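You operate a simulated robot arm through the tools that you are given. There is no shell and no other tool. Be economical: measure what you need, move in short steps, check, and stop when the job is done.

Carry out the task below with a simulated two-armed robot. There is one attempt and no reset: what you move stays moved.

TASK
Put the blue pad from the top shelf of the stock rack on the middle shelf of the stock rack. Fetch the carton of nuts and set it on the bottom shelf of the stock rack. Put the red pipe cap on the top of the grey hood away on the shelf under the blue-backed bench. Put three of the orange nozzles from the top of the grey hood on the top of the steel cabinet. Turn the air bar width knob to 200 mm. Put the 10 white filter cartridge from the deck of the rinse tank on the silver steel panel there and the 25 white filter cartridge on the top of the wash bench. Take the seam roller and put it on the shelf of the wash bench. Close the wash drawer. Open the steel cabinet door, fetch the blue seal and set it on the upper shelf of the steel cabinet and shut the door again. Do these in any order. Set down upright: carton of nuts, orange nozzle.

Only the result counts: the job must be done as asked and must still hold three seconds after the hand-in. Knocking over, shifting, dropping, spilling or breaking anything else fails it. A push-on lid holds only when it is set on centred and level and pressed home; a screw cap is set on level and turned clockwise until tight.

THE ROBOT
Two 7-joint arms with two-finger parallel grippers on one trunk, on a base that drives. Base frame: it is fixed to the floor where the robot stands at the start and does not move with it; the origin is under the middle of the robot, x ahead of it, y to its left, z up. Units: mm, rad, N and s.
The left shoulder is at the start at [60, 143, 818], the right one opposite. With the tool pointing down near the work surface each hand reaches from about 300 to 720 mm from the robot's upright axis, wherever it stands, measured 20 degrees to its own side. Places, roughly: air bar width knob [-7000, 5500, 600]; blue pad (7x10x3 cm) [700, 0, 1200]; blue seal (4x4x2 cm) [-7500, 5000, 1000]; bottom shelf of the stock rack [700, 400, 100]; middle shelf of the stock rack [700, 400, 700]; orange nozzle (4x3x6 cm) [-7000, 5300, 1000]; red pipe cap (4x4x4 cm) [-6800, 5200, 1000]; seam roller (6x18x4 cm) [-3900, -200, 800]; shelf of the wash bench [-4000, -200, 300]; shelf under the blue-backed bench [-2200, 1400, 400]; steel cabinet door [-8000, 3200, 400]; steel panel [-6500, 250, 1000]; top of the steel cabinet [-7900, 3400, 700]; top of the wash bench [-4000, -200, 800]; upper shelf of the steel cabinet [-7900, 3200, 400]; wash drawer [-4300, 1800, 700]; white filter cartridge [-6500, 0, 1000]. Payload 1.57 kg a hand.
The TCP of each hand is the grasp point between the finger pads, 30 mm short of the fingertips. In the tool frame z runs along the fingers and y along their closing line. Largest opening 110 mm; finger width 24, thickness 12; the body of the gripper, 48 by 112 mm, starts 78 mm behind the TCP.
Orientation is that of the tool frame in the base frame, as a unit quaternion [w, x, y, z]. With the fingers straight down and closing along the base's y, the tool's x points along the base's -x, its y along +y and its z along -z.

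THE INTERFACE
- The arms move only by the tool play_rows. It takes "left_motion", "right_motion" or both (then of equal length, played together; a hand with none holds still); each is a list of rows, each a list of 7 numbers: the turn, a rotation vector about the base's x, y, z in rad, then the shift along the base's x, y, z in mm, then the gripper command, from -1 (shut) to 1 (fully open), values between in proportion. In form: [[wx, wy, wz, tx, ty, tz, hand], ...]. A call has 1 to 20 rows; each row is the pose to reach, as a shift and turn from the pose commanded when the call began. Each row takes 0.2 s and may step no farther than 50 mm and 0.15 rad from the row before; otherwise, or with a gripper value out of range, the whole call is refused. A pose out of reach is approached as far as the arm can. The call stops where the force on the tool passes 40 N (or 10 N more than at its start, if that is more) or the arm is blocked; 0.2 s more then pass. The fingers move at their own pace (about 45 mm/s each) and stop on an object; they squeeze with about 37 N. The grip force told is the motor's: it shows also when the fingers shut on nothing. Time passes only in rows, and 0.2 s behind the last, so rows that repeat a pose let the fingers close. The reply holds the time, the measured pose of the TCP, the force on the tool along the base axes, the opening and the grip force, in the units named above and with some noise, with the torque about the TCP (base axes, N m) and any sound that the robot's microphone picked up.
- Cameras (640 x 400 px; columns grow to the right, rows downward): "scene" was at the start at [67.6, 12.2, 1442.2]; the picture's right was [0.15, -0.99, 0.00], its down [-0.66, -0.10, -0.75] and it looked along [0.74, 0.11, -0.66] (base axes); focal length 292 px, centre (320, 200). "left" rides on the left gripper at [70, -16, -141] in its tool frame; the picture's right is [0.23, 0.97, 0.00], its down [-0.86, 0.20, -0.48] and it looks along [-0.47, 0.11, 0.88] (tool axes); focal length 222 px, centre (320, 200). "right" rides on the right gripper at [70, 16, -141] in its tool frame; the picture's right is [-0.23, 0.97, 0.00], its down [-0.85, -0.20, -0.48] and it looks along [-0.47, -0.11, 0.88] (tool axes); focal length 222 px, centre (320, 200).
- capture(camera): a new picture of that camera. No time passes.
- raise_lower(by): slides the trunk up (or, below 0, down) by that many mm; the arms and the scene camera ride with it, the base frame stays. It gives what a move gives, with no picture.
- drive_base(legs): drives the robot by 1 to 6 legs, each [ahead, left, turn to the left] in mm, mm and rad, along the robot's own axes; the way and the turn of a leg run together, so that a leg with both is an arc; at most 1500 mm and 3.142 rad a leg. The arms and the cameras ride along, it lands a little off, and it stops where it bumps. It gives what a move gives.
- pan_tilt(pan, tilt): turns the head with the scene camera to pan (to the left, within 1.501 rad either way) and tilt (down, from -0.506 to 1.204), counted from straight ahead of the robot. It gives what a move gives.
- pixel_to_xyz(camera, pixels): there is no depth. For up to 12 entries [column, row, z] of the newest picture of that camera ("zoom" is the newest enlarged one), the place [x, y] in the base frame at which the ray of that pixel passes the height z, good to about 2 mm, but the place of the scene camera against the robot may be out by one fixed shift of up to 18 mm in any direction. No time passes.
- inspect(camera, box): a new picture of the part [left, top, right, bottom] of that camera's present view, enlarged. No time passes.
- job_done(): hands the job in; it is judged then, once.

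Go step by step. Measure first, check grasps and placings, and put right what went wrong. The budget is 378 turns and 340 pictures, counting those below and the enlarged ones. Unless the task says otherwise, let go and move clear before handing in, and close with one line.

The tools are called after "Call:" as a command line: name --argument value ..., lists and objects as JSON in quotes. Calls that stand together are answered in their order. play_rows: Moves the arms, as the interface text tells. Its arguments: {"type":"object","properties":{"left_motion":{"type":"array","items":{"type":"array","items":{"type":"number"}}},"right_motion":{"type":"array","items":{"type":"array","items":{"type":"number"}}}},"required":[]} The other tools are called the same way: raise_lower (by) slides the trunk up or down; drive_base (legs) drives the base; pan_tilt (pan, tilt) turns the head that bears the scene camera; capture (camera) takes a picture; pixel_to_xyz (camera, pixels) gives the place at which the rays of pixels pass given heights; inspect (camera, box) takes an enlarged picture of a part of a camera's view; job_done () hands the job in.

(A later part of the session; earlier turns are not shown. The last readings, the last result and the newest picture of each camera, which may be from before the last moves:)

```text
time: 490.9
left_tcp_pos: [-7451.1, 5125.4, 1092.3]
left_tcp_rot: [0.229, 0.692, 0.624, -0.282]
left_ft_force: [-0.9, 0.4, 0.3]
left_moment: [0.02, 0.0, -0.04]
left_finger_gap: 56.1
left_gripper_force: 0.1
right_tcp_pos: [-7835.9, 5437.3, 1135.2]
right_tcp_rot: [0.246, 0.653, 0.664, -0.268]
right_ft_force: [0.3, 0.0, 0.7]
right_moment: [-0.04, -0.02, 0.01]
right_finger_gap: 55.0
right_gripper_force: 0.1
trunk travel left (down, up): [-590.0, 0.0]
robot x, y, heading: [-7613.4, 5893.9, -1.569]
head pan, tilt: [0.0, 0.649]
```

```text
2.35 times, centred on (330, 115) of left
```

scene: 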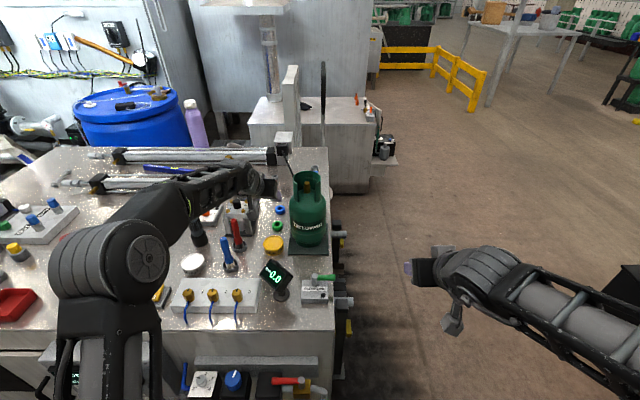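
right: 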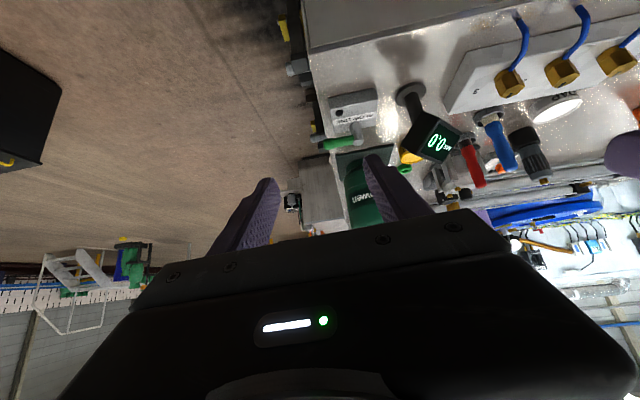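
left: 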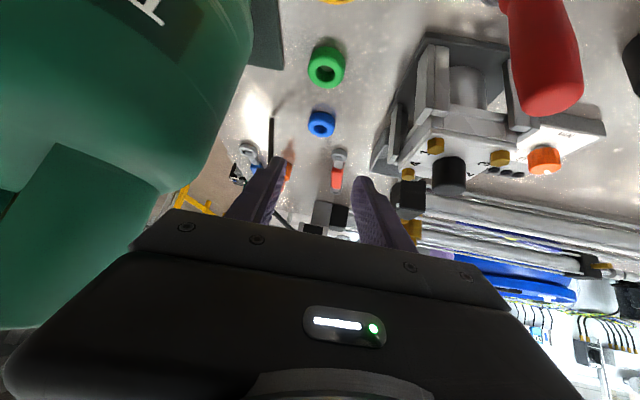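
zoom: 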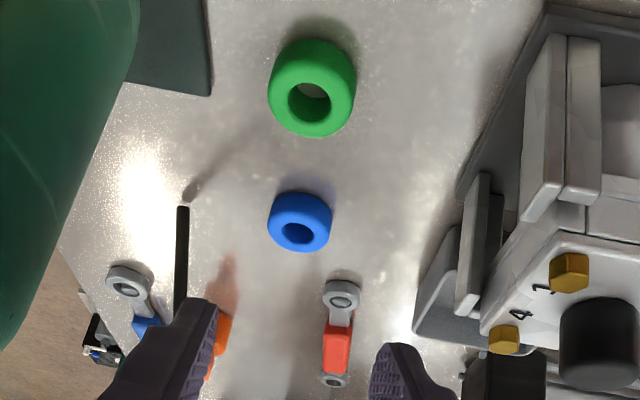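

Ring centre ≈(-7469,5049). Move over it and lower to z≈996.

Call:
play_rows --left_motion '[[0, 0, 0, -8, -30, -10, 0.02], [0, 0, 0, -16, -58, -25, 0.02], [0, 0, 0, -16, -58, -55, 0.02], [0, 0, 0, -16, -58, -80, 0.02]]'

Call:
capture --camera "left"

```text
time: 491.9
left_tcp_pos: [-7466.4, 5070.9, 1014.9]
left_tcp_rot: [0.23, 0.691, 0.624, -0.282]
left_ft_force: [-0.3, -0.2, -0.6]
left_moment: [0.02, -0.03, 0.02]
left_finger_gap: 55.7
left_gripper_force: 0.0
right_tcp_pos: [-7835.3, 5437.6, 1135.6]
right_tcp_rot: [0.246, 0.653, 0.664, -0.268]
right_ft_force: [-0.4, 1.1, 1.0]
right_moment: [-0.01, 0.0, -0.01]
right_finger_gap: 54.9
right_gripper_force: 0.0
trunk travel left (down, up): [-590.0, 0.0]
robot x, y, heading: [-7613.3, 5896.2, -1.57]
head pan, tilt: [0.0, 0.649]
```

```text
114 pictures are left
```

left: 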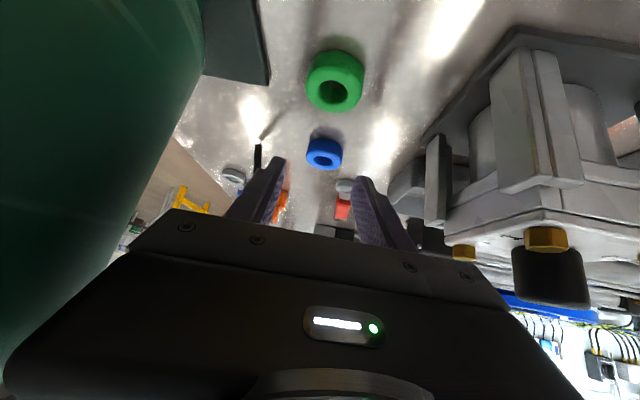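

Call:
play_rows --left_motion '[[0, 0, 0, 0, 0, -8, 0.02], [0, 0, 0, 0, 0, -15, 0.02], [0, 0, 0, 0, 0, -19, 0.02]]'

Call:
play_rows --left_motion '[[0, 0, 0, 0, 0, 0, -1], [0, 0, 0, 0, 0, 0, -1], [0, 0, 0, 0, 0, 0, -1]]'

Call:
capture --camera "left"

```text
time: 492.7
left_tcp_pos: [-7465.7, 5070.1, 994.6]
left_tcp_rot: [0.229, 0.692, 0.624, -0.282]
left_ft_force: [0.1, -0.2, -0.2]
left_moment: [0.01, -0.01, -0.02]
left_finger_gap: 56.3
left_gripper_force: 0.0
right_tcp_pos: [-7836.3, 5437.8, 1134.1]
right_tcp_rot: [0.246, 0.654, 0.664, -0.268]
right_ft_force: [-0.4, -0.5, 0.2]
right_moment: [-0.05, 0.01, 0.01]
right_finger_gap: 54.9
right_gripper_force: 0.0
trunk travel left (down, up): [-590.0, 0.0]
robot x, y, heading: [-7612.6, 5895.7, -1.568]
head pan, tilt: [0.0, 0.649]
```

```text
time: 493.5
left_tcp_pos: [-7464.4, 5070.5, 994.8]
left_tcp_rot: [0.23, 0.692, 0.623, -0.283]
left_ft_force: [-0.5, -0.7, 0.0]
left_moment: [-0.01, 0.0, -0.02]
left_finger_gap: 0.0
left_gripper_force: 7.6
right_tcp_pos: [-7835.2, 5436.9, 1134.9]
right_tcp_rot: [0.246, 0.653, 0.664, -0.268]
right_ft_force: [-0.2, -0.3, 0.0]
right_moment: [0.01, 0.04, 0.0]
right_finger_gap: 54.9
right_gripper_force: 0.0
trunk travel left (down, up): [-590.0, 0.0]
robot x, y, heading: [-7613.6, 5899.6, -1.562]
head pan, tilt: [0.0, 0.649]
```

```text
113 pictures are left
```

left: 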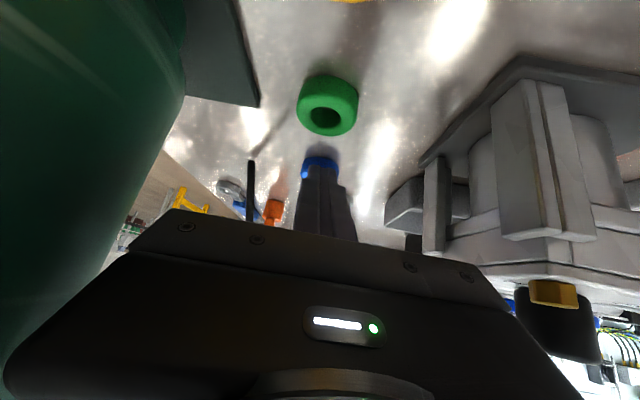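

Closed above the ring: the hood surface is lower (≈940). Open, rise a little and re-measure at z≈950.

Call:
play_rows --left_motion '[[0, 0, 0, 0, 0, 10, -0.5], [0, 0, 0, 0, 0, 25, 0.02], [0, 0, 0, 0, 0, 25, 0.02], [0, 0, 0, 0, 0, 25, 0.02]]'

Call:
capture --camera "left"

Call:
pixel_to_xyz --camera "left" --pixels '[[323, 152, 940], [323, 152, 950], [323, 152, 960], [323, 138, 940], [323, 170, 960]]'

```text
time: 494.5
left_tcp_pos: [-7464.9, 5068.9, 1020.2]
left_tcp_rot: [0.229, 0.692, 0.623, -0.283]
left_ft_force: [-0.3, 0.0, 0.2]
left_moment: [0.02, 0.04, -0.01]
left_finger_gap: 56.1
left_gripper_force: 0.1
right_tcp_pos: [-7835.7, 5438.2, 1135.8]
right_tcp_rot: [0.246, 0.653, 0.664, -0.268]
right_ft_force: [0.0, -0.2, 0.1]
right_moment: [-0.01, 0.02, -0.02]
right_finger_gap: 55.0
right_gripper_force: 0.0
trunk travel left (down, up): [-590.0, 0.0]
robot x, y, heading: [-7615.6, 5897.6, -1.57]
head pan, tilt: [0.0, 0.649]
```

```text
112 pictures are left
```

left: 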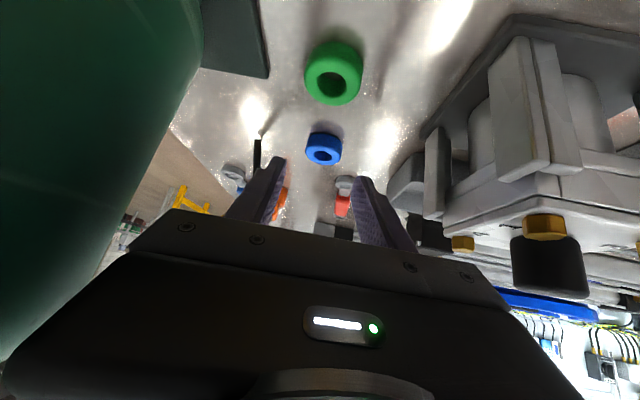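

```text
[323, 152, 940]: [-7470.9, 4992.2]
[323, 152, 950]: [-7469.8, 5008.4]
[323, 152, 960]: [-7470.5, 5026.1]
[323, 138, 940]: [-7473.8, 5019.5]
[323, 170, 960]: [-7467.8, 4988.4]
```

Go down further in small steps at y≈5052, watching for touch.

Call:
play_rows --left_motion '[[0, 0, 0, -3, -10, -10, 0.02], [0, 0, 0, -4, -18, -20, 0.02], [0, 0, 0, -4, -18, -28, 0.02], [0, 0, 0, -4, -18, -35, 0.02], [0, 0, 0, -4, -18, -41, 0.02]]'

Call:
capture --camera "left"

```text
time: 495.7
left_tcp_pos: [-7465.9, 5051.5, 982.2]
left_tcp_rot: [0.23, 0.692, 0.623, -0.283]
left_ft_force: [0.5, 1.7, 5.7]
left_moment: [-0.01, -0.12, 0.07]
left_finger_gap: 55.8
left_gripper_force: 0.1
right_tcp_pos: [-7835.7, 5437.5, 1136.2]
right_tcp_rot: [0.247, 0.653, 0.664, -0.268]
right_ft_force: [0.6, -0.3, 0.2]
right_moment: [0.0, 0.01, -0.02]
right_finger_gap: 55.0
right_gripper_force: 0.0
trunk travel left (down, up): [-590.0, 0.0]
robot x, y, heading: [-7614.3, 5896.2, -1.564]
head pan, tilt: [0.0, 0.649]
```

```text
111 pictures are left
```

left: 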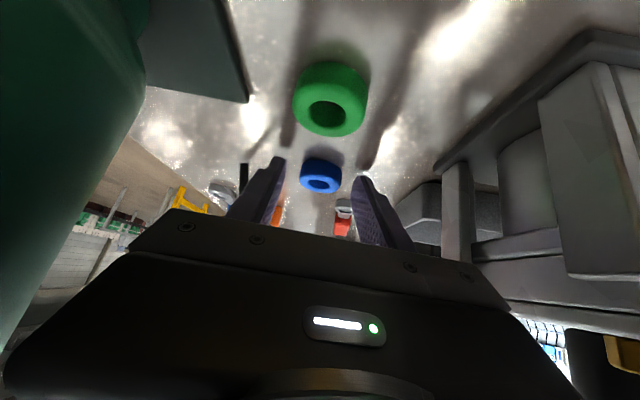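

Tips touch the surface (z≈952) with the ring between them. Raise 2 mm and close.

Call:
play_rows --left_motion '[[0, 0, 0, 0, 0, 3, 0.02], [0, 0, 0, 0, 0, 3, -1], [0, 0, 0, 0, 0, 3, -1], [0, 0, 0, 0, 0, 3, -1], [0, 0, 0, 0, 0, 3, -1]]'

Call:
capture --camera "left"

```text
time: 496.9
left_tcp_pos: [-7467.4, 5048.9, 982.6]
left_tcp_rot: [0.23, 0.691, 0.624, -0.283]
left_ft_force: [0.2, -0.3, 0.6]
left_moment: [-0.01, 0.02, 0.0]
left_finger_gap: 32.8
left_gripper_force: 37.1
right_tcp_pos: [-7835.8, 5438.1, 1135.2]
right_tcp_rot: [0.246, 0.654, 0.664, -0.268]
right_ft_force: [0.1, 0.0, -0.3]
right_moment: [0.0, -0.01, 0.0]
right_finger_gap: 55.0
right_gripper_force: 0.0
trunk travel left (down, up): [-590.0, 0.0]
robot x, y, heading: [-7612.5, 5895.1, -1.572]
head pan, tilt: [0.0, 0.649]
```

```text
110 pictures are left
```

left: 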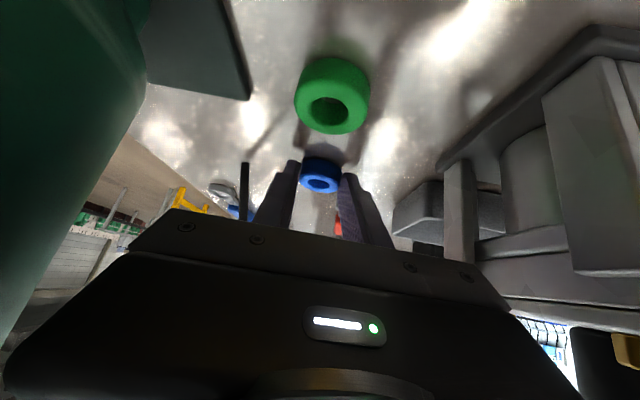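

Ring gripped (32.8). Lift straight up and retreat along the clear line.

Call:
play_rows --left_motion '[[0, 0, 0, 0, 0, 30, -1], [0, 0, 0, 3, 0, 70, -1], [0, 0, 0, 8, 5, 110, -1], [0, 0, 0, 16, 30, 145, -1], [0, 0, 0, 20, 75, 165, -1], [0, 0, 0, 20, 120, 180, -1], [0, 0, 0, 20, 165, 190, -1], [0, 0, 0, 20, 210, 190, -1], [0, 0, 0, 20, 255, 190, -1], [0, 0, 0, 20, 300, 185, -1], [0, 0, 0, 20, 345, 180, -1]]'

Call:
capture --camera "left"

Call:
capture --camera "scene"

```text
time: 499.3
left_tcp_pos: [-7447.7, 5397.6, 1160.2]
left_tcp_rot: [0.231, 0.691, 0.623, -0.283]
left_ft_force: [0.0, -0.6, -0.7]
left_moment: [-0.01, 0.0, 0.01]
left_finger_gap: 32.1
left_gripper_force: 36.9
right_tcp_pos: [-7836.0, 5439.2, 1135.7]
right_tcp_rot: [0.247, 0.653, 0.663, -0.27]
right_ft_force: [0.0, 0.5, 0.4]
right_moment: [0.0, 0.02, 0.01]
right_finger_gap: 54.9
right_gripper_force: 0.0
trunk travel left (down, up): [-590.0, 0.0]
robot x, y, heading: [-7616.3, 5893.1, -1.568]
head pan, tilt: [0.0, 0.649]
```

```text
109 pictures are left
```

left: 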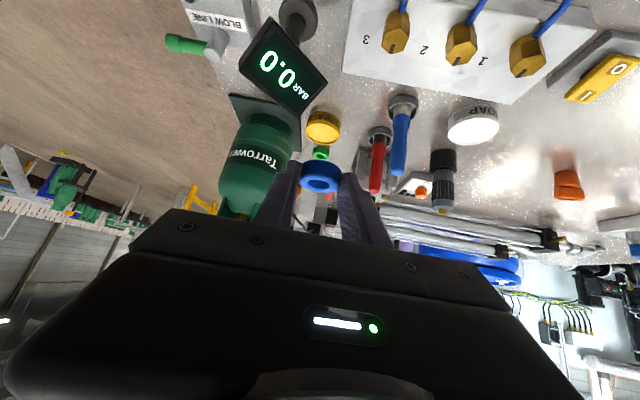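

```text
108 pictures are left
```

scene: 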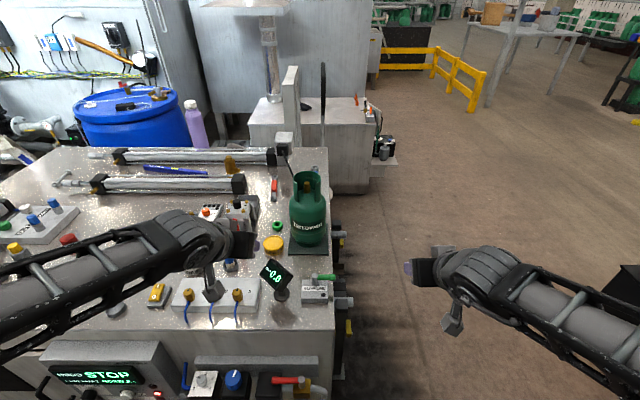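

Now go for N3 with the right hand: back off, strafe left to x≈-6925.

Call:
drive_base --legs '[[-125, 0, 0], [0, 690, 0]]'

Call:
play_rows --right_motion '[[0, 0, 0, 30, -30, -10, 0.4], [0, 0, 0, 65, -60, -20, 0.4], [0, 0, 0, 100, -90, -35, 0.4], [0, 0, 0, 125, -130, -45, 0.4], [0, 0, 0, 140, -170, -55, 0.4], [0, 0, 0, 142, -210, -60, 0.4], [0, 0, 0, 142, -250, -62, 0.4]]'

Call:
capture --camera "right"

```text
time: 503.9
left_tcp_pos: [-6754.2, 5525.4, 1158.2]
left_tcp_rot: [0.229, 0.692, 0.623, -0.284]
left_ft_force: [0.1, 0.1, 0.1]
left_moment: [-0.02, 0.01, -0.02]
left_finger_gap: 32.8
left_gripper_force: 36.5
right_tcp_pos: [-7141.2, 5567.5, 1135.3]
right_tcp_rot: [0.246, 0.653, 0.664, -0.269]
right_ft_force: [-0.4, 0.0, -0.2]
right_moment: [0.0, -0.01, 0.0]
right_finger_gap: 55.0
right_gripper_force: 0.0
trunk travel left (down, up): [-590.0, 0.0]
robot x, y, heading: [-6918.0, 6023.4, -1.567]
head pan, tilt: [0.0, 0.649]
```

```text
time: 505.5
left_tcp_pos: [-6753.7, 5524.2, 1157.8]
left_tcp_rot: [0.229, 0.692, 0.624, -0.282]
left_ft_force: [0.4, -0.2, -0.1]
left_moment: [-0.02, 0.01, 0.01]
left_finger_gap: 32.7
left_gripper_force: 37.4
right_tcp_pos: [-6996.2, 5315.3, 1072.6]
right_tcp_rot: [0.246, 0.653, 0.664, -0.268]
right_ft_force: [-0.1, -0.7, 0.7]
right_moment: [0.03, 0.01, 0.02]
right_finger_gap: 77.3
right_gripper_force: 0.1
trunk travel left (down, up): [-590.0, 0.0]
robot x, y, heading: [-6920.0, 6024.8, -1.565]
head pan, tilt: [0.0, 0.649]
```

```text
107 pictures are left
```

right: 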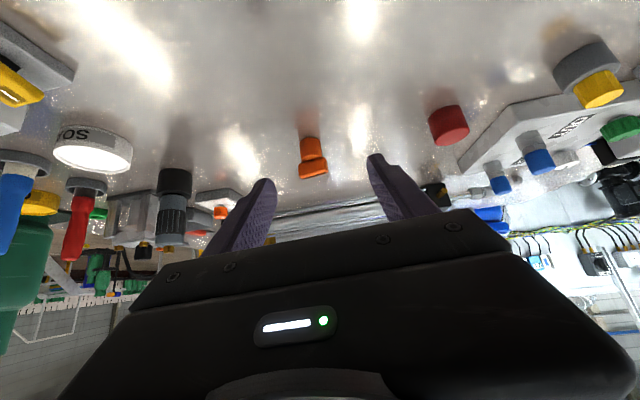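

Call:
pixel_to_xyz --camera "right" --pixels '[[309, 138, 962], [313, 164, 1005], [313, 177, 1022], [447, 107, 962]]'

Call:
inspect --camera "right" --box '[260, 90, 400, 200]'

```text
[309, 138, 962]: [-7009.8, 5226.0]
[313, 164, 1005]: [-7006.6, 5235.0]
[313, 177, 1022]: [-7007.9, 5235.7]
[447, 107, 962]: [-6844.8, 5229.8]
```

```text
3.64 times, centred on (330, 145) of right
```

zoom: 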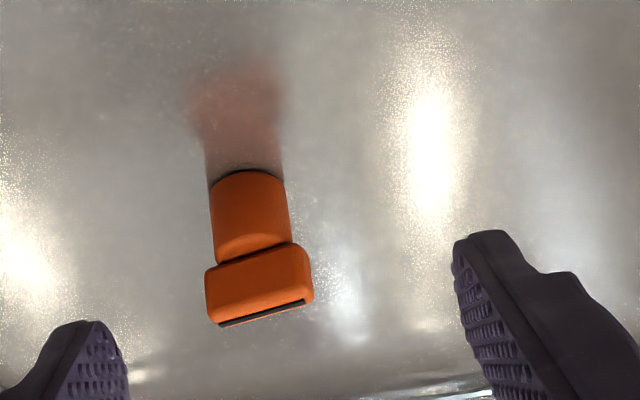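

Call:
play_rows --right_motion '[[0, 0, 0, -6, -40, 0, 0.4], [0, 0, 0, -12, -75, 0, 0.4], [0, 0, 0, -12, -105, 0, 0.4], [0, 0, 0, -12, -105, -25, 0.4], [0, 0, 0, -12, -105, -48, 0.4], [0, 0, 0, -12, -105, -66, 0.4]]'

Call:
capture --camera "right"

```text
time: 506.9
left_tcp_pos: [-6754.4, 5525.0, 1158.6]
left_tcp_rot: [0.23, 0.691, 0.624, -0.283]
left_ft_force: [0.2, 0.1, -0.1]
left_moment: [-0.02, 0.0, -0.01]
left_finger_gap: 33.2
left_gripper_force: 36.4
right_tcp_pos: [-7010.0, 5209.9, 1007.9]
right_tcp_rot: [0.246, 0.653, 0.664, -0.268]
right_ft_force: [-0.4, 0.2, 0.4]
right_moment: [-0.02, 0.01, -0.02]
right_finger_gap: 76.9
right_gripper_force: 0.1
trunk travel left (down, up): [-590.0, 0.0]
robot x, y, heading: [-6920.5, 6024.1, -1.566]
head pan, tilt: [0.0, 0.649]
```

```text
105 pictures are left
```

right: 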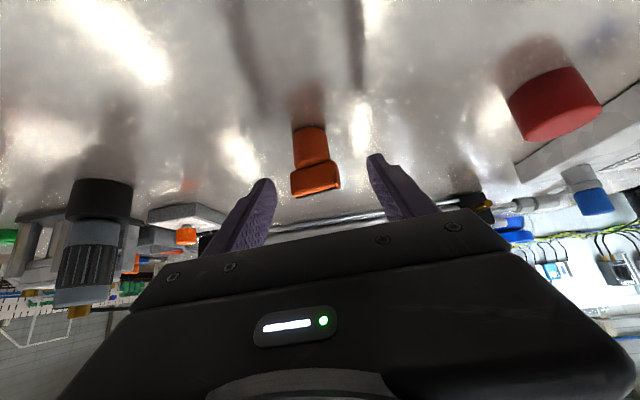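

Call:
play_rows --right_motion '[[0, 0, 0, 0, 0, 0, -1], [0, 0, 0, 0, 0, 0, -1], [0, 0, 0, 0, 0, 0, -1], [0, 0, 0, 0, 0, 0, -1], [0, 0, 0, 0, 0, 20, -1], [0, 0, 0, 0, 0, 50, -1], [0, 0, 0, -10, 30, 70, -1], [0, 0, 0, -25, 75, 85, -1], [0, 0, 0, -45, 120, 95, -1], [0, 0, 0, -65, 165, 100, -1], [0, 0, 0, -85, 210, 105, -1], [0, 0, 0, -105, 255, 105, -1], [0, 0, 0, -125, 295, 105, -1]]'

Call:
capture --camera "right"

```text
refused: row 9 steps farther than a row can; nothing moved
```

```text
104 pictures are left
```

right: 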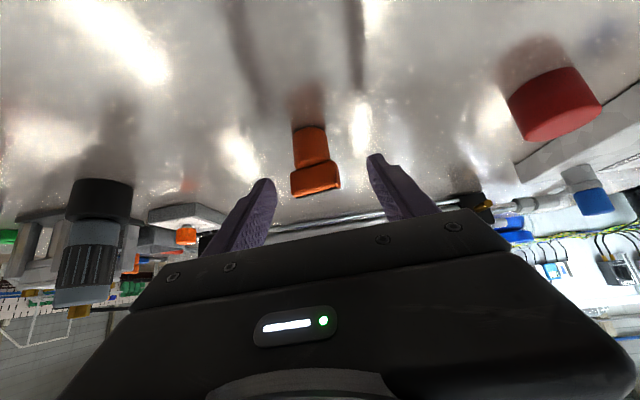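

Call:
play_rows --right_motion '[[0, 0, 0, 0, 0, 0, -1], [0, 0, 0, 0, 0, 0, -1], [0, 0, 0, 0, 0, 0, -1], [0, 0, 0, 0, 0, 0, -1], [0, 0, 0, 0, 0, 20, -1], [0, 0, 0, 0, 0, 50, -1], [0, 0, 0, -10, 30, 70, -1], [0, 0, 0, -20, 70, 85, -1], [0, 0, 0, -35, 110, 95, -1], [0, 0, 0, -50, 150, 100, -1], [0, 0, 0, -65, 190, 105, -1], [0, 0, 0, -80, 230, 105, -1], [0, 0, 0, -95, 270, 105, -1]]'

Call:
capture --camera "right"

```text
time: 509.7
left_tcp_pos: [-6753.5, 5526.1, 1158.9]
left_tcp_rot: [0.231, 0.691, 0.624, -0.282]
left_ft_force: [0.5, 1.3, -0.6]
left_moment: [0.0, 0.0, -0.02]
left_finger_gap: 32.8
left_gripper_force: 36.6
right_tcp_pos: [-7108.1, 5483.3, 1114.3]
right_tcp_rot: [0.246, 0.653, 0.664, -0.269]
right_ft_force: [-0.2, 0.1, 0.0]
right_moment: [-0.04, 0.03, 0.02]
right_finger_gap: 40.1
right_gripper_force: 37.0
trunk travel left (down, up): [-590.0, 0.0]
robot x, y, heading: [-6919.4, 6023.8, -1.57]
head pan, tilt: [0.0, 0.649]
```

```text
103 pictures are left
```

right: 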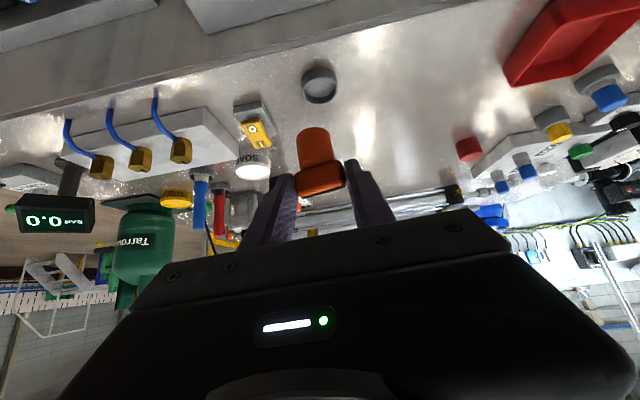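

N3 held. Drive back to the cabinet.

Call:
drive_base --legs '[[-170, 0, 0], [0, -900, 0], [0, -830, 0], [1450, 0, 0], [1440, 0, 0]]'

Call:
drive_base --legs '[[0, 0, 1.56]]'

Call:
raise_lower --by -270

Call:
capture --camera "scene"

```text
time: 533.1
left_tcp_pos: [-8583.8, 2817.4, 1158.9]
left_tcp_rot: [0.225, 0.702, 0.612, -0.287]
left_ft_force: [0.0, -0.5, -0.4]
left_moment: [0.0, 0.02, -0.01]
left_finger_gap: 33.0
left_gripper_force: 37.0
right_tcp_pos: [-8940.0, 2785.2, 1112.7]
right_tcp_rot: [0.242, 0.664, 0.654, -0.272]
right_ft_force: [-0.1, 0.1, -0.8]
right_moment: [0.01, 0.03, -0.01]
right_finger_gap: 39.6
right_gripper_force: 37.0
trunk travel left (down, up): [-590.0, 0.0]
robot x, y, heading: [-8736.6, 3324.2, -1.599]
head pan, tilt: [0.0, 0.649]
```

```text
time: 537.3
left_tcp_pos: [-8225.7, 3459.2, 1157.9]
left_tcp_rot: [0.362, 0.075, 0.928, -0.048]
left_ft_force: [0.0, -0.3, -0.8]
left_moment: [-0.02, 0.04, 0.01]
left_finger_gap: 33.0
left_gripper_force: 37.3
right_tcp_pos: [-8202.7, 3102.4, 1112.9]
right_tcp_rot: [0.363, 0.019, 0.931, -0.025]
right_ft_force: [0.1, 0.0, -0.2]
right_moment: [-0.04, 0.0, 0.04]
right_finger_gap: 39.4
right_gripper_force: 36.9
trunk travel left (down, up): [-590.0, 0.0]
robot x, y, heading: [-8734.1, 3324.6, -0.054]
head pan, tilt: [0.0, 0.649]
```

```text
time: 540.0
left_tcp_pos: [-8226.0, 3459.1, 888.4]
left_tcp_rot: [0.362, 0.075, 0.928, -0.048]
left_ft_force: [0.3, 0.2, 0.1]
left_moment: [0.0, 0.05, 0.0]
left_finger_gap: 33.1
left_gripper_force: 36.5
right_tcp_pos: [-8203.4, 3101.7, 842.1]
right_tcp_rot: [0.362, 0.02, 0.931, -0.026]
right_ft_force: [-0.1, 0.1, 0.0]
right_moment: [-0.01, 0.0, -0.04]
right_finger_gap: 39.1
right_gripper_force: 36.4
trunk travel left (down, up): [-320.0, 270.0]
robot x, y, heading: [-8735.9, 3323.1, -0.056]
head pan, tilt: [0.0, 0.649]
```

```text
102 pictures are left
```

scene: 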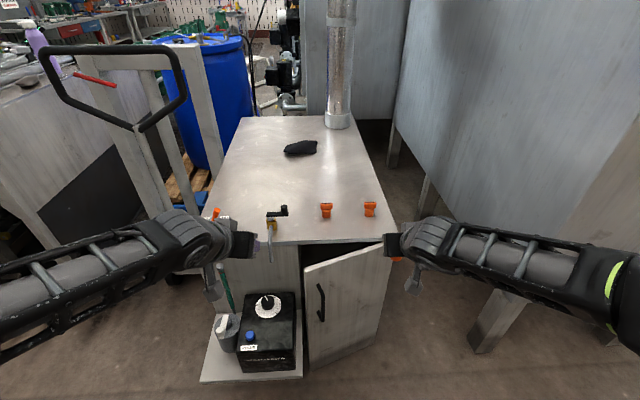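

Both nozzles are standing. Place N3 at about (-8000,3186).

Call:
play_rows --right_motion '[[0, 0, 0, 40, 20, 5, -1], [0, 0, 0, 85, 40, 5, -1], [0, 0, 0, 130, 60, 5, -1], [0, 0, 0, 170, 75, 0, -1], [0, 0, 0, 203, 84, -20, -1], [0, 0, 0, 203, 84, -45, -1], [0, 0, 0, 203, 84, -60, -1]]'

Call:
capture --camera "right"

Call:
inspect --camera "scene" --box '[240, 150, 440, 280]'

```text
time: 541.6
left_tcp_pos: [-8225.9, 3460.2, 889.6]
left_tcp_rot: [0.362, 0.075, 0.928, -0.048]
left_ft_force: [0.6, -0.1, 0.0]
left_moment: [0.0, -0.01, -0.01]
left_finger_gap: 33.0
left_gripper_force: 37.1
right_tcp_pos: [-8001.8, 3186.6, 782.1]
right_tcp_rot: [0.363, 0.021, 0.931, -0.027]
right_ft_force: [0.9, -0.4, 0.0]
right_moment: [-0.02, 0.0, -0.01]
right_finger_gap: 38.8
right_gripper_force: 36.8
trunk travel left (down, up): [-320.0, 270.0]
robot x, y, heading: [-8734.6, 3322.0, -0.059]
head pan, tilt: [0.0, 0.649]
```

```text
101 pictures are left
```

right: 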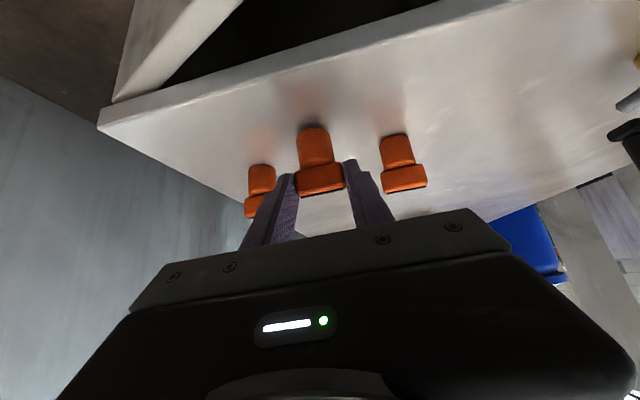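

```text
3.08 times, centred on (340, 215) of scene
```

zoom: 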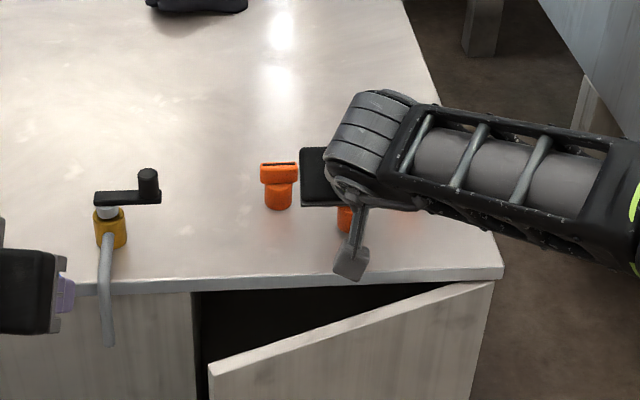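

Call:
play_rows --right_motion '[[0, 0, 0, 0, 0, -3, -1], [0, 0, 0, 0, 0, -6, -1], [0, 0, 0, 0, 0, -8, -1], [0, 0, 0, 0, 0, -10, -1]]'

```text
time: 542.6
left_tcp_pos: [-8227.9, 3457.9, 890.0]
left_tcp_rot: [0.362, 0.075, 0.928, -0.047]
left_ft_force: [-1.0, -1.7, -0.2]
left_moment: [0.0, 0.0, -0.01]
left_finger_gap: 33.0
left_gripper_force: 37.0
right_tcp_pos: [-8002.6, 3186.5, 777.7]
right_tcp_rot: [0.366, 0.02, 0.93, -0.026]
right_ft_force: [-5.0, -1.3, 20.0]
right_moment: [0.12, -0.02, 0.05]
right_finger_gap: 38.9
right_gripper_force: 37.1
trunk travel left (down, up): [-320.0, 270.0]
robot x, y, heading: [-8730.7, 3318.9, -0.055]
head pan, tilt: [0.0, 0.649]
```

Contact. Ease up, open modestly, lift straight up, and back off.

Call:
play_rows --right_motion '[[0, 0, 0, 0, 0, 4, -1], [0, 0, 0, 0, 0, 4, 0.0], [0, 0, 0, 0, 0, 4, 0.1], [0, 0, 0, 0, 0, 4, 0.1], [0, 0, 0, 0, 0, 35, 0.1], [0, 0, 0, 0, 0, 75, 0.1], [0, 0, 0, -40, 0, 95, 0.1], [0, 0, 0, -80, -15, 100, 0.1], [0, 0, 0, -120, -30, 100, 0.1], [0, 0, 0, -160, -45, 100, 0.1]]'

Call:
capture --camera "scene"

Call:
inspect --camera "scene" --box '[240, 150, 440, 280]'

```text
time: 544.8
left_tcp_pos: [-8225.7, 3459.5, 891.0]
left_tcp_rot: [0.362, 0.075, 0.928, -0.048]
left_ft_force: [-0.1, 0.9, -0.2]
left_moment: [0.04, 0.0, -0.01]
left_finger_gap: 32.9
left_gripper_force: 37.1
right_tcp_pos: [-8163.5, 3141.5, 873.0]
right_tcp_rot: [0.363, 0.019, 0.931, -0.026]
right_ft_force: [0.1, 0.6, 0.3]
right_moment: [0.01, 0.0, 0.0]
right_finger_gap: 60.4
right_gripper_force: 0.1
trunk travel left (down, up): [-320.0, 270.0]
robot x, y, heading: [-8732.9, 3325.4, -0.058]
head pan, tilt: [0.0, 0.649]
```

```text
99 pictures are left
```

scene: 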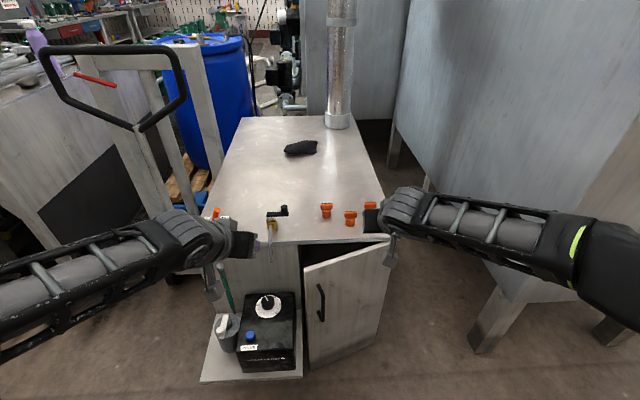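

```text
3.08 times, centred on (340, 215) of scene
```

zoom: 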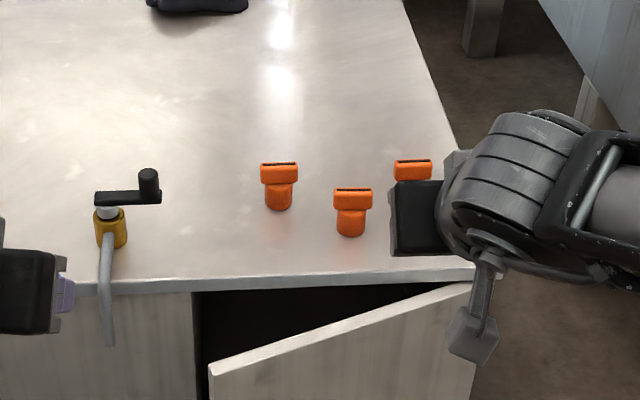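

All three nozzles stand on the cabinet. Reposition the base and pitch the right hand to open the door again.

Call:
drive_base --legs '[[-80, -50, 0.056]]'

Call:
raise_lower --by -120

Call:
play_rows --right_motion '[[0, -0.1, 0, -30, 0, -10, 0], [0, -0.2, 0, -60, 0, -30, 0], [0, -0.3, 0, -90, 10, -50, 0], [0, -0.4, 0, -110, 30, -70, 0], [0, -0.5, 0, -120, 50, -90, 0], [0, -0.6, 0, -120, 75, -110, 0], [0, -0.7, 0, -120, 100, -130, 0], [0, -0.7, 0, -120, 130, -150, 0]]'

Call:
capture --camera "scene"

Call:
capture --camera "right"

```text
time: 545.9
left_tcp_pos: [-8314.8, 3438.0, 889.4]
left_tcp_rot: [0.362, 0.049, 0.93, -0.037]
left_ft_force: [-0.3, 0.7, 0.5]
left_moment: [0.02, 0.02, 0.02]
left_finger_gap: 33.3
left_gripper_force: 37.6
right_tcp_pos: [-8234.1, 3124.5, 872.4]
right_tcp_rot: [0.364, -0.006, 0.931, -0.016]
right_ft_force: [0.7, 0.6, 0.2]
right_moment: [-0.01, 0.0, 0.0]
right_finger_gap: 60.4
right_gripper_force: 0.1
trunk travel left (down, up): [-320.0, 270.0]
robot x, y, heading: [-8813.5, 3274.9, -0.0]
head pan, tilt: [0.0, 0.649]
```

```text
time: 547.4
left_tcp_pos: [-8314.0, 3437.9, 768.6]
left_tcp_rot: [0.363, 0.049, 0.93, -0.038]
left_ft_force: [0.7, 0.4, 0.2]
left_moment: [0.01, 0.03, -0.03]
left_finger_gap: 33.1
left_gripper_force: 36.7
right_tcp_pos: [-8233.6, 3124.3, 753.0]
right_tcp_rot: [0.363, -0.006, 0.931, -0.017]
right_ft_force: [0.1, -0.4, 0.7]
right_moment: [-0.02, -0.02, 0.0]
right_finger_gap: 60.3
right_gripper_force: 0.1
trunk travel left (down, up): [-200.0, 390.0]
robot x, y, heading: [-8813.5, 3272.1, -0.002]
head pan, tilt: [0.0, 0.649]
```

```text
time: 549.2
left_tcp_pos: [-8314.2, 3437.0, 767.7]
left_tcp_rot: [0.362, 0.05, 0.93, -0.036]
left_ft_force: [0.9, -1.0, -0.8]
left_moment: [0.07, 0.01, 0.05]
left_finger_gap: 32.6
left_gripper_force: 36.5
right_tcp_pos: [-8349.1, 3256.1, 603.9]
right_tcp_rot: [0.662, 0.001, 0.749, -0.018]
right_ft_force: [0.7, 1.2, -0.4]
right_moment: [-0.02, -0.01, 0.04]
right_finger_gap: 55.0
right_gripper_force: 0.0
right hand out of reach, approached as far as the arm can: row 3, 4, 5, 6, 7
trunk travel left (down, up): [-200.0, 390.0]
robot x, y, heading: [-8812.8, 3273.2, -0.004]
head pan, tilt: [0.0, 0.649]
```

```text
97 pictures are left
```

scene: 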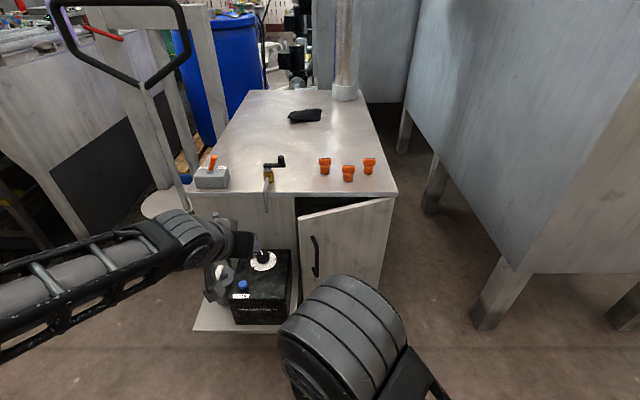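

```text
96 pictures are left
```

right: 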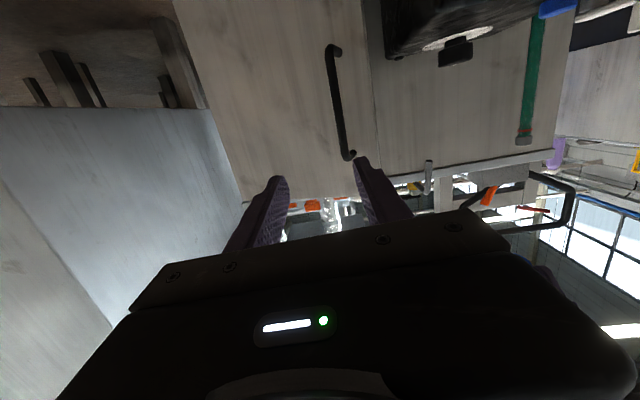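

Call:
pixel_to_xyz --camera "scene" --pixels '[[298, 217, 690], [298, 217, 680], [394, 198, 690], [313, 240, 615], [316, 275, 480]]'

Call:
pixel_to_xyz --camera "right" --pixels '[[333, 48, 450], [333, 48, 480], [333, 48, 500], [346, 156, 600], [346, 156, 620]]'

```text
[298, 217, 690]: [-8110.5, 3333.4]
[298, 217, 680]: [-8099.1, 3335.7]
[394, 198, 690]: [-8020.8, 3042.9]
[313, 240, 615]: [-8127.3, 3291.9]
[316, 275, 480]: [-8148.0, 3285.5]
```

```text
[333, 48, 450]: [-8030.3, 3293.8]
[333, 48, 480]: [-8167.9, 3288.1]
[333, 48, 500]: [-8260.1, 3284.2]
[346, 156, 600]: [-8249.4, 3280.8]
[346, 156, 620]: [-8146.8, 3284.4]
```

Door is ~0.28 rad ajar; handle at ≈(-8142,3288). Yaw to match and grip it.

Call:
play_rows --right_motion '[[0, 0, 0.1, 40, 4, -15, 0], [0, 0, 0.2, 80, 8, -30, 0], [0, 0, 0.28, 120, 12, -45, 0], [0, 0, 0.28, 136, 12, -48, 0]]'

Call:
capture --camera "right"

```text
time: 550.2
left_tcp_pos: [-8313.9, 3439.0, 769.2]
left_tcp_rot: [0.362, 0.049, 0.93, -0.038]
left_ft_force: [0.0, 0.4, 0.0]
left_moment: [0.0, -0.02, 0.0]
left_finger_gap: 32.8
left_gripper_force: 37.1
right_tcp_pos: [-8215.8, 3266.3, 555.5]
right_tcp_rot: [0.657, -0.105, 0.743, 0.075]
right_ft_force: [0.5, 0.6, 0.4]
right_moment: [0.0, 0.0, 0.02]
right_finger_gap: 54.8
right_gripper_force: 0.1
trunk travel left (down, up): [-200.0, 390.0]
robot x, y, heading: [-8813.7, 3274.5, -0.004]
head pan, tilt: [0.0, 0.649]
```

```text
95 pictures are left
```

right: 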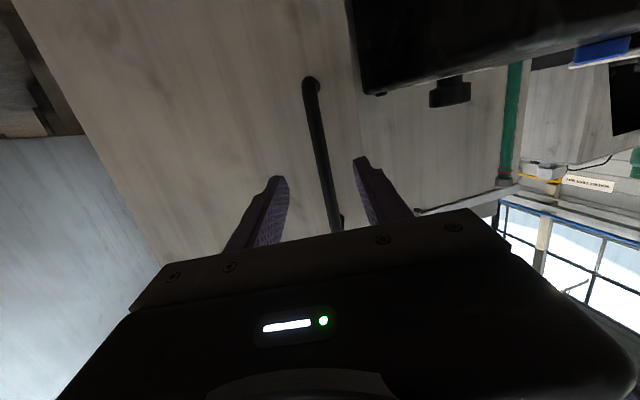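

Centred on the handle. Advance, close, and pull along the arc.

Call:
play_rows --right_motion '[[0, 0, 0, 25, 7, 0, 0], [0, 0, 0, 45, 12, 0, 0], [0, 0, 0, 57, 16, 0, 0], [0, 0, 0, 57, 16, 0, -1], [0, 0, 0, 57, 16, 0, -1], [0, 0, 0, 57, 16, 0, -1], [0, 0, 0, 57, 16, 0, -1]]'

```text
time: 551.8
left_tcp_pos: [-8314.3, 3439.3, 769.7]
left_tcp_rot: [0.362, 0.048, 0.93, -0.038]
left_ft_force: [-0.1, 0.4, 0.2]
left_moment: [0.02, 0.0, -0.02]
left_finger_gap: 33.1
left_gripper_force: 37.3
right_tcp_pos: [-8162.4, 3288.6, 555.7]
right_tcp_rot: [0.656, -0.108, 0.743, 0.079]
right_ft_force: [-10.2, 22.0, -2.2]
right_moment: [0.62, 0.06, 0.06]
right_finger_gap: 12.1
right_gripper_force: 26.9
trunk travel left (down, up): [-200.0, 390.0]
robot x, y, heading: [-8819.1, 3272.1, -0.002]
head pan, tilt: [0.0, 0.649]
```

Call:
play_rows --right_motion '[[0, 0, 0.12, -28, -16, 0, -1], [0, 0, 0.24, -54, -35, 0, -1], [0, 0, 0.36, -78, -57, 0, -1], [0, 0, 0.48, -99, -81, 0, -1], [0, 0, 0.6, -117, -108, 0, -1], [0, 0, 0.72, -131, -137, 0, -1], [0, 0, 0.84, -142, -168, 0, -1], [0, 0, 0.96, -149, -199, 0, -1], [0, 0, 1.08, -152, -232, 0, -1]]'

Call:
capture --camera "scene"

```text
time: 552.6
left_tcp_pos: [-8316.5, 3438.9, 768.2]
left_tcp_rot: [0.363, 0.049, 0.93, -0.039]
left_ft_force: [-0.4, -0.1, -1.2]
left_moment: [-0.01, 0.02, -0.03]
left_finger_gap: 33.0
left_gripper_force: 36.3
right_tcp_pos: [-8230.1, 3242.2, 555.9]
right_tcp_rot: [0.637, -0.218, 0.717, 0.18]
right_ft_force: [-0.6, 0.9, 1.6]
right_moment: [0.98, 0.01, -0.03]
right_finger_gap: 12.0
right_gripper_force: 29.7
trunk travel left (down, up): [-200.0, 390.0]
robot x, y, heading: [-8811.7, 3272.1, -0.0]
head pan, tilt: [0.0, 0.649]
stopped in row 3 (right hand): the force on the tool passed its limit (the readings are from after the stop); the commanded pose is now the measured one
```

```text
94 pictures are left
```

scene: 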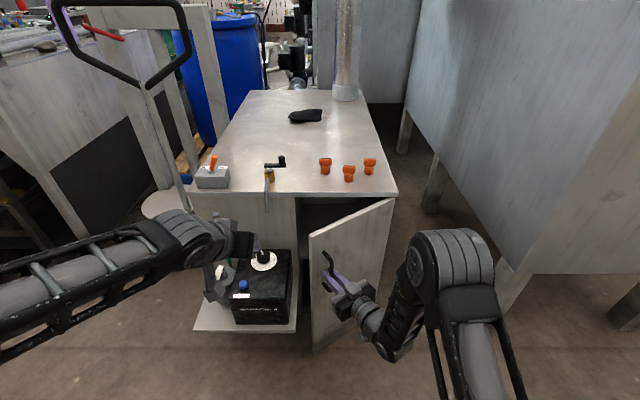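

Continue with the previously successful second half.

Call:
play_rows --right_motion '[[0, 0, 0.12, -22, -23, 0, -1], [0, 0, 0.24, -42, -49, 0, -1], [0, 0, 0.36, -58, -77, 0, -1], [0, 0, 0.48, -71, -106, 0, -1]]'

Call:
play_rows --right_motion '[[0, 0, 0.1, -8, -27, 0, -1], [0, 0, 0.2, -13, -55, 0, -1], [0, 0, 0.28, -14, -78, 0, -1]]'

Call:
capture --camera "scene"

```text
time: 553.6
left_tcp_pos: [-8314.9, 3439.4, 769.4]
left_tcp_rot: [0.362, 0.049, 0.93, -0.038]
left_ft_force: [-0.7, -0.9, 0.3]
left_moment: [0.01, 0.02, -0.01]
left_finger_gap: 33.0
left_gripper_force: 36.6
right_tcp_pos: [-8300.5, 3133.6, 556.3]
right_tcp_rot: [0.578, -0.383, 0.644, 0.324]
right_ft_force: [20.4, -7.6, 13.2]
right_moment: [0.94, 0.25, -0.04]
right_finger_gap: 12.3
right_gripper_force: 29.2
trunk travel left (down, up): [-200.0, 390.0]
robot x, y, heading: [-8813.9, 3274.5, -0.001]
head pan, tilt: [0.0, 0.649]
```

```text
time: 554.4
left_tcp_pos: [-8315.1, 3438.7, 769.7]
left_tcp_rot: [0.363, 0.048, 0.93, -0.037]
left_ft_force: [-0.5, 0.0, 0.1]
left_moment: [0.01, 0.05, -0.02]
left_finger_gap: 32.9
left_gripper_force: 37.3
right_tcp_pos: [-8314.4, 3056.5, 554.6]
right_tcp_rot: [0.527, -0.467, 0.586, 0.402]
right_ft_force: [17.9, -1.3, 14.8]
right_moment: [0.84, 0.48, -0.11]
right_finger_gap: 12.1
right_gripper_force: 29.1
trunk travel left (down, up): [-200.0, 390.0]
robot x, y, heading: [-8814.7, 3273.3, -0.001]
head pan, tilt: [0.0, 0.649]
```

```text
93 pictures are left
```

scene: 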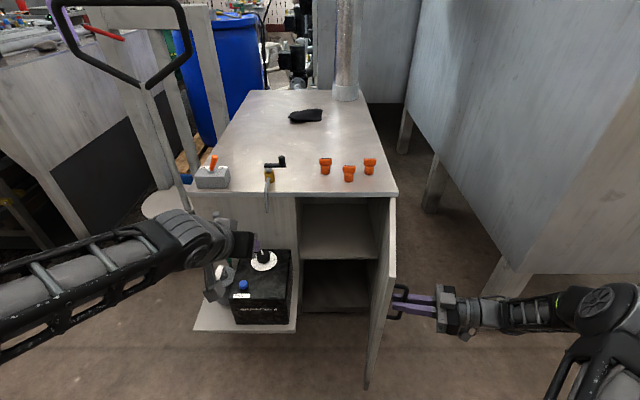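

Door ~85° open. Release the handle, back the right hand straight off, and measure the shelf.

Call:
play_rows --right_motion '[[0, 0, 0, 0, 0, 0, 0.1], [0, 0, 0, 0, 0, 0, 0.1], [0, 0, 0, -4, -35, 0, 0.1], [0, 0, 0, -10, -75, 0, 0.1], [0, 0, 0, -16, -105, 0, 0.1]]'

Call:
capture --camera "scene"

Call:
pixel_to_xyz --camera "scene" --pixels '[[340, 259, 400], [340, 259, 430], [340, 259, 460], [302, 256, 430], [378, 259, 430], [340, 232, 430], [340, 197, 700], [340, 312, 100]]'

Call:
capture --camera "left"

```text
time: 555.6
left_tcp_pos: [-8314.5, 3438.6, 770.3]
left_tcp_rot: [0.362, 0.049, 0.93, -0.038]
left_ft_force: [0.9, 0.0, -0.1]
left_moment: [0.01, 0.0, -0.02]
left_finger_gap: 32.8
left_gripper_force: 37.6
right_tcp_pos: [-8329.8, 2948.0, 555.4]
right_tcp_rot: [0.524, -0.47, 0.586, 0.402]
right_ft_force: [0.2, 0.4, 0.6]
right_moment: [0.0, -0.01, 0.01]
right_finger_gap: 60.5
right_gripper_force: 0.1
trunk travel left (down, up): [-200.0, 390.0]
robot x, y, heading: [-8819.5, 3272.2, 0.001]
head pan, tilt: [0.0, 0.649]
```

```text
92 pictures are left
```

scene: 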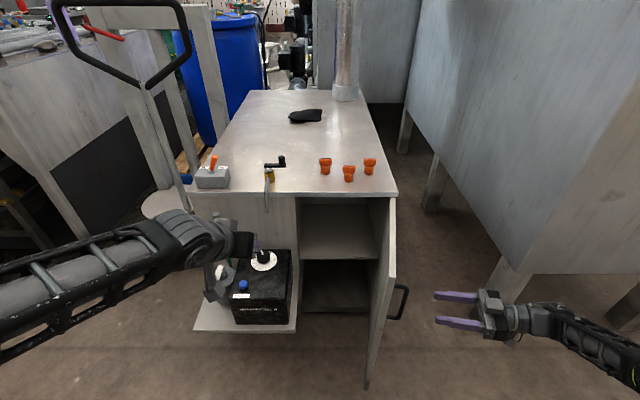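

```text
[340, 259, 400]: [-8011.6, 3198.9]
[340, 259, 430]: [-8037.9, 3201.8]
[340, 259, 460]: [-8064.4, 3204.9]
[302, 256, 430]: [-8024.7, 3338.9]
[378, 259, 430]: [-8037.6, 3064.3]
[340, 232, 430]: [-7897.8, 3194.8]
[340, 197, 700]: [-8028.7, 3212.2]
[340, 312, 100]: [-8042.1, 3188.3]
```

```text
91 pictures are left
```

left: 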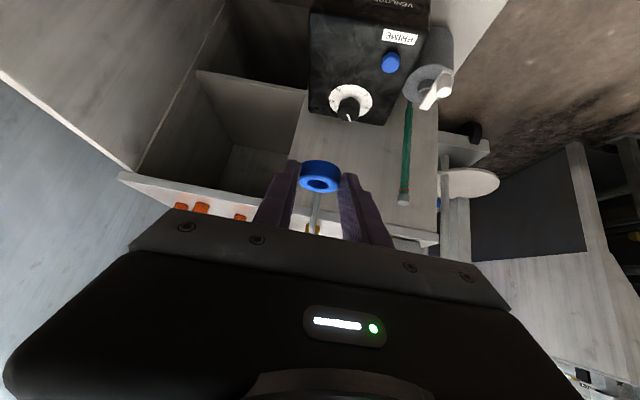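

Call:
pixel_to_xyz --camera "left" --pixels '[[250, 82, 400], [250, 82, 420], [250, 82, 440], [200, 73, 420], [303, 91, 420], [250, 197, 700], [250, 197, 715], [250, 140, 420]]'

```text
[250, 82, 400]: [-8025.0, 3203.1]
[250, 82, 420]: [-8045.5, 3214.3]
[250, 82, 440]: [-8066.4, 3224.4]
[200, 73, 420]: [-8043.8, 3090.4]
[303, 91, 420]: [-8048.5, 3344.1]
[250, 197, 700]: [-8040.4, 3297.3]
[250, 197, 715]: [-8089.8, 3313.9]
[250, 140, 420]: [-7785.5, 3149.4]
```

Shelf z≈417. Move the base 50 ahead, then bring the seal in front of the opening with the left hand.

Call:
drive_base --legs '[[50, 0, 0]]'

Call:
play_rows --left_motion '[[0, 0, -0.03, 0, -35, -30, -1], [0, 0, -0.06, 0, -70, -60, -1], [0, 0, -0.09, 0, -105, -90, -1], [0, 0, -0.12, 0, -140, -120, -1], [0, 0, -0.12, 10, -170, -155, -1], [0, 0, -0.12, 20, -195, -190, -1], [0, 0, -0.12, 40, -203, -225, -1], [0, 0, -0.12, 70, -203, -255, -1], [0, 0, -0.12, 105, -203, -275, -1]]'

Call:
capture --camera "left"

Call:
capture --camera "scene"

```text
time: 556.5
left_tcp_pos: [-8265.5, 3439.2, 769.0]
left_tcp_rot: [0.363, 0.05, 0.93, -0.038]
left_ft_force: [-0.6, 0.1, -0.1]
left_moment: [0.0, 0.0, -0.01]
left_finger_gap: 32.9
left_gripper_force: 37.0
right_tcp_pos: [-8280.7, 2949.4, 554.9]
right_tcp_rot: [0.524, -0.47, 0.584, 0.404]
right_ft_force: [-0.7, 0.3, 0.2]
right_moment: [0.05, 0.01, 0.03]
right_finger_gap: 60.5
right_gripper_force: 0.1
trunk travel left (down, up): [-200.0, 390.0]
robot x, y, heading: [-8766.9, 3275.5, 0.001]
head pan, tilt: [0.0, 0.649]
```

```text
time: 558.5
left_tcp_pos: [-8157.4, 3235.1, 496.6]
left_tcp_rot: [0.359, 0.105, 0.925, -0.059]
left_ft_force: [1.2, 0.3, 0.1]
left_moment: [0.03, 0.01, -0.01]
left_finger_gap: 33.2
left_gripper_force: 37.1
right_tcp_pos: [-8280.3, 2948.6, 553.7]
right_tcp_rot: [0.525, -0.469, 0.585, 0.403]
right_ft_force: [-0.1, 1.1, 0.5]
right_moment: [-0.01, 0.0, -0.03]
right_finger_gap: 60.7
right_gripper_force: 0.0
trunk travel left (down, up): [-200.0, 390.0]
robot x, y, heading: [-8766.4, 3273.9, 0.001]
head pan, tilt: [0.0, 0.649]
```

```text
90 pictures are left
```

left: 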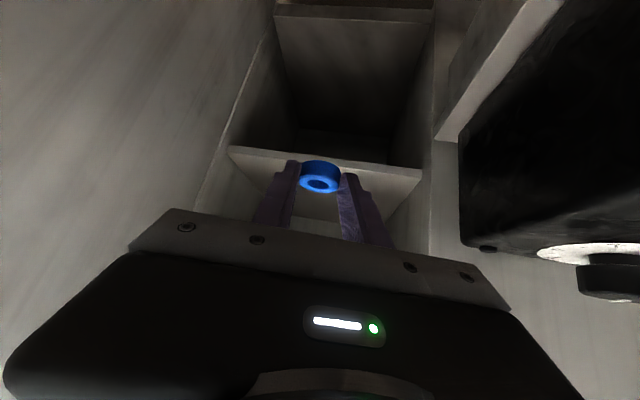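

```text
89 pictures are left
```

scene: 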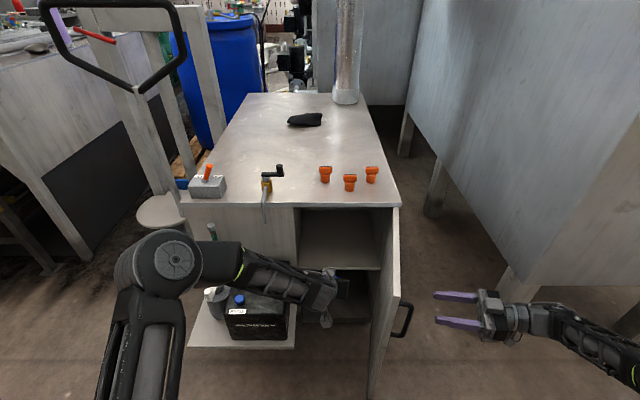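

Shelf edge is visible just below the ring. Advance 150 and lower to the shelf.

Call:
play_rows --left_motion '[[0, 0, 0, 40, 0, 0, -1], [0, 0, 0, 80, 0, 0, -1], [0, 0, 0, 120, 0, -5, -1], [0, 0, 0, 150, 0, -12, -1], [0, 0, 0, 150, 0, -25, -1], [0, 0, 0, 150, 0, -35, -1]]'

Call:
capture --camera "left"

```text
time: 559.9
left_tcp_pos: [-8011.3, 3236.5, 457.3]
left_tcp_rot: [0.36, 0.105, 0.925, -0.06]
left_ft_force: [0.0, 0.2, 0.1]
left_moment: [0.02, 0.01, 0.01]
left_finger_gap: 32.9
left_gripper_force: 37.3
right_tcp_pos: [-8280.0, 2949.2, 554.1]
right_tcp_rot: [0.525, -0.469, 0.585, 0.403]
right_ft_force: [-0.6, 1.1, -0.7]
right_moment: [0.01, 0.0, 0.0]
right_finger_gap: 60.4
right_gripper_force: 0.2
trunk travel left (down, up): [-200.0, 390.0]
robot x, y, heading: [-8765.5, 3274.6, 0.0]
head pan, tilt: [0.0, 0.649]
```

```text
88 pictures are left
```

left: 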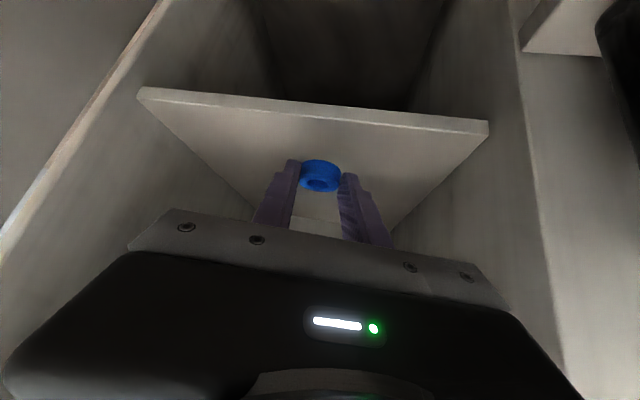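

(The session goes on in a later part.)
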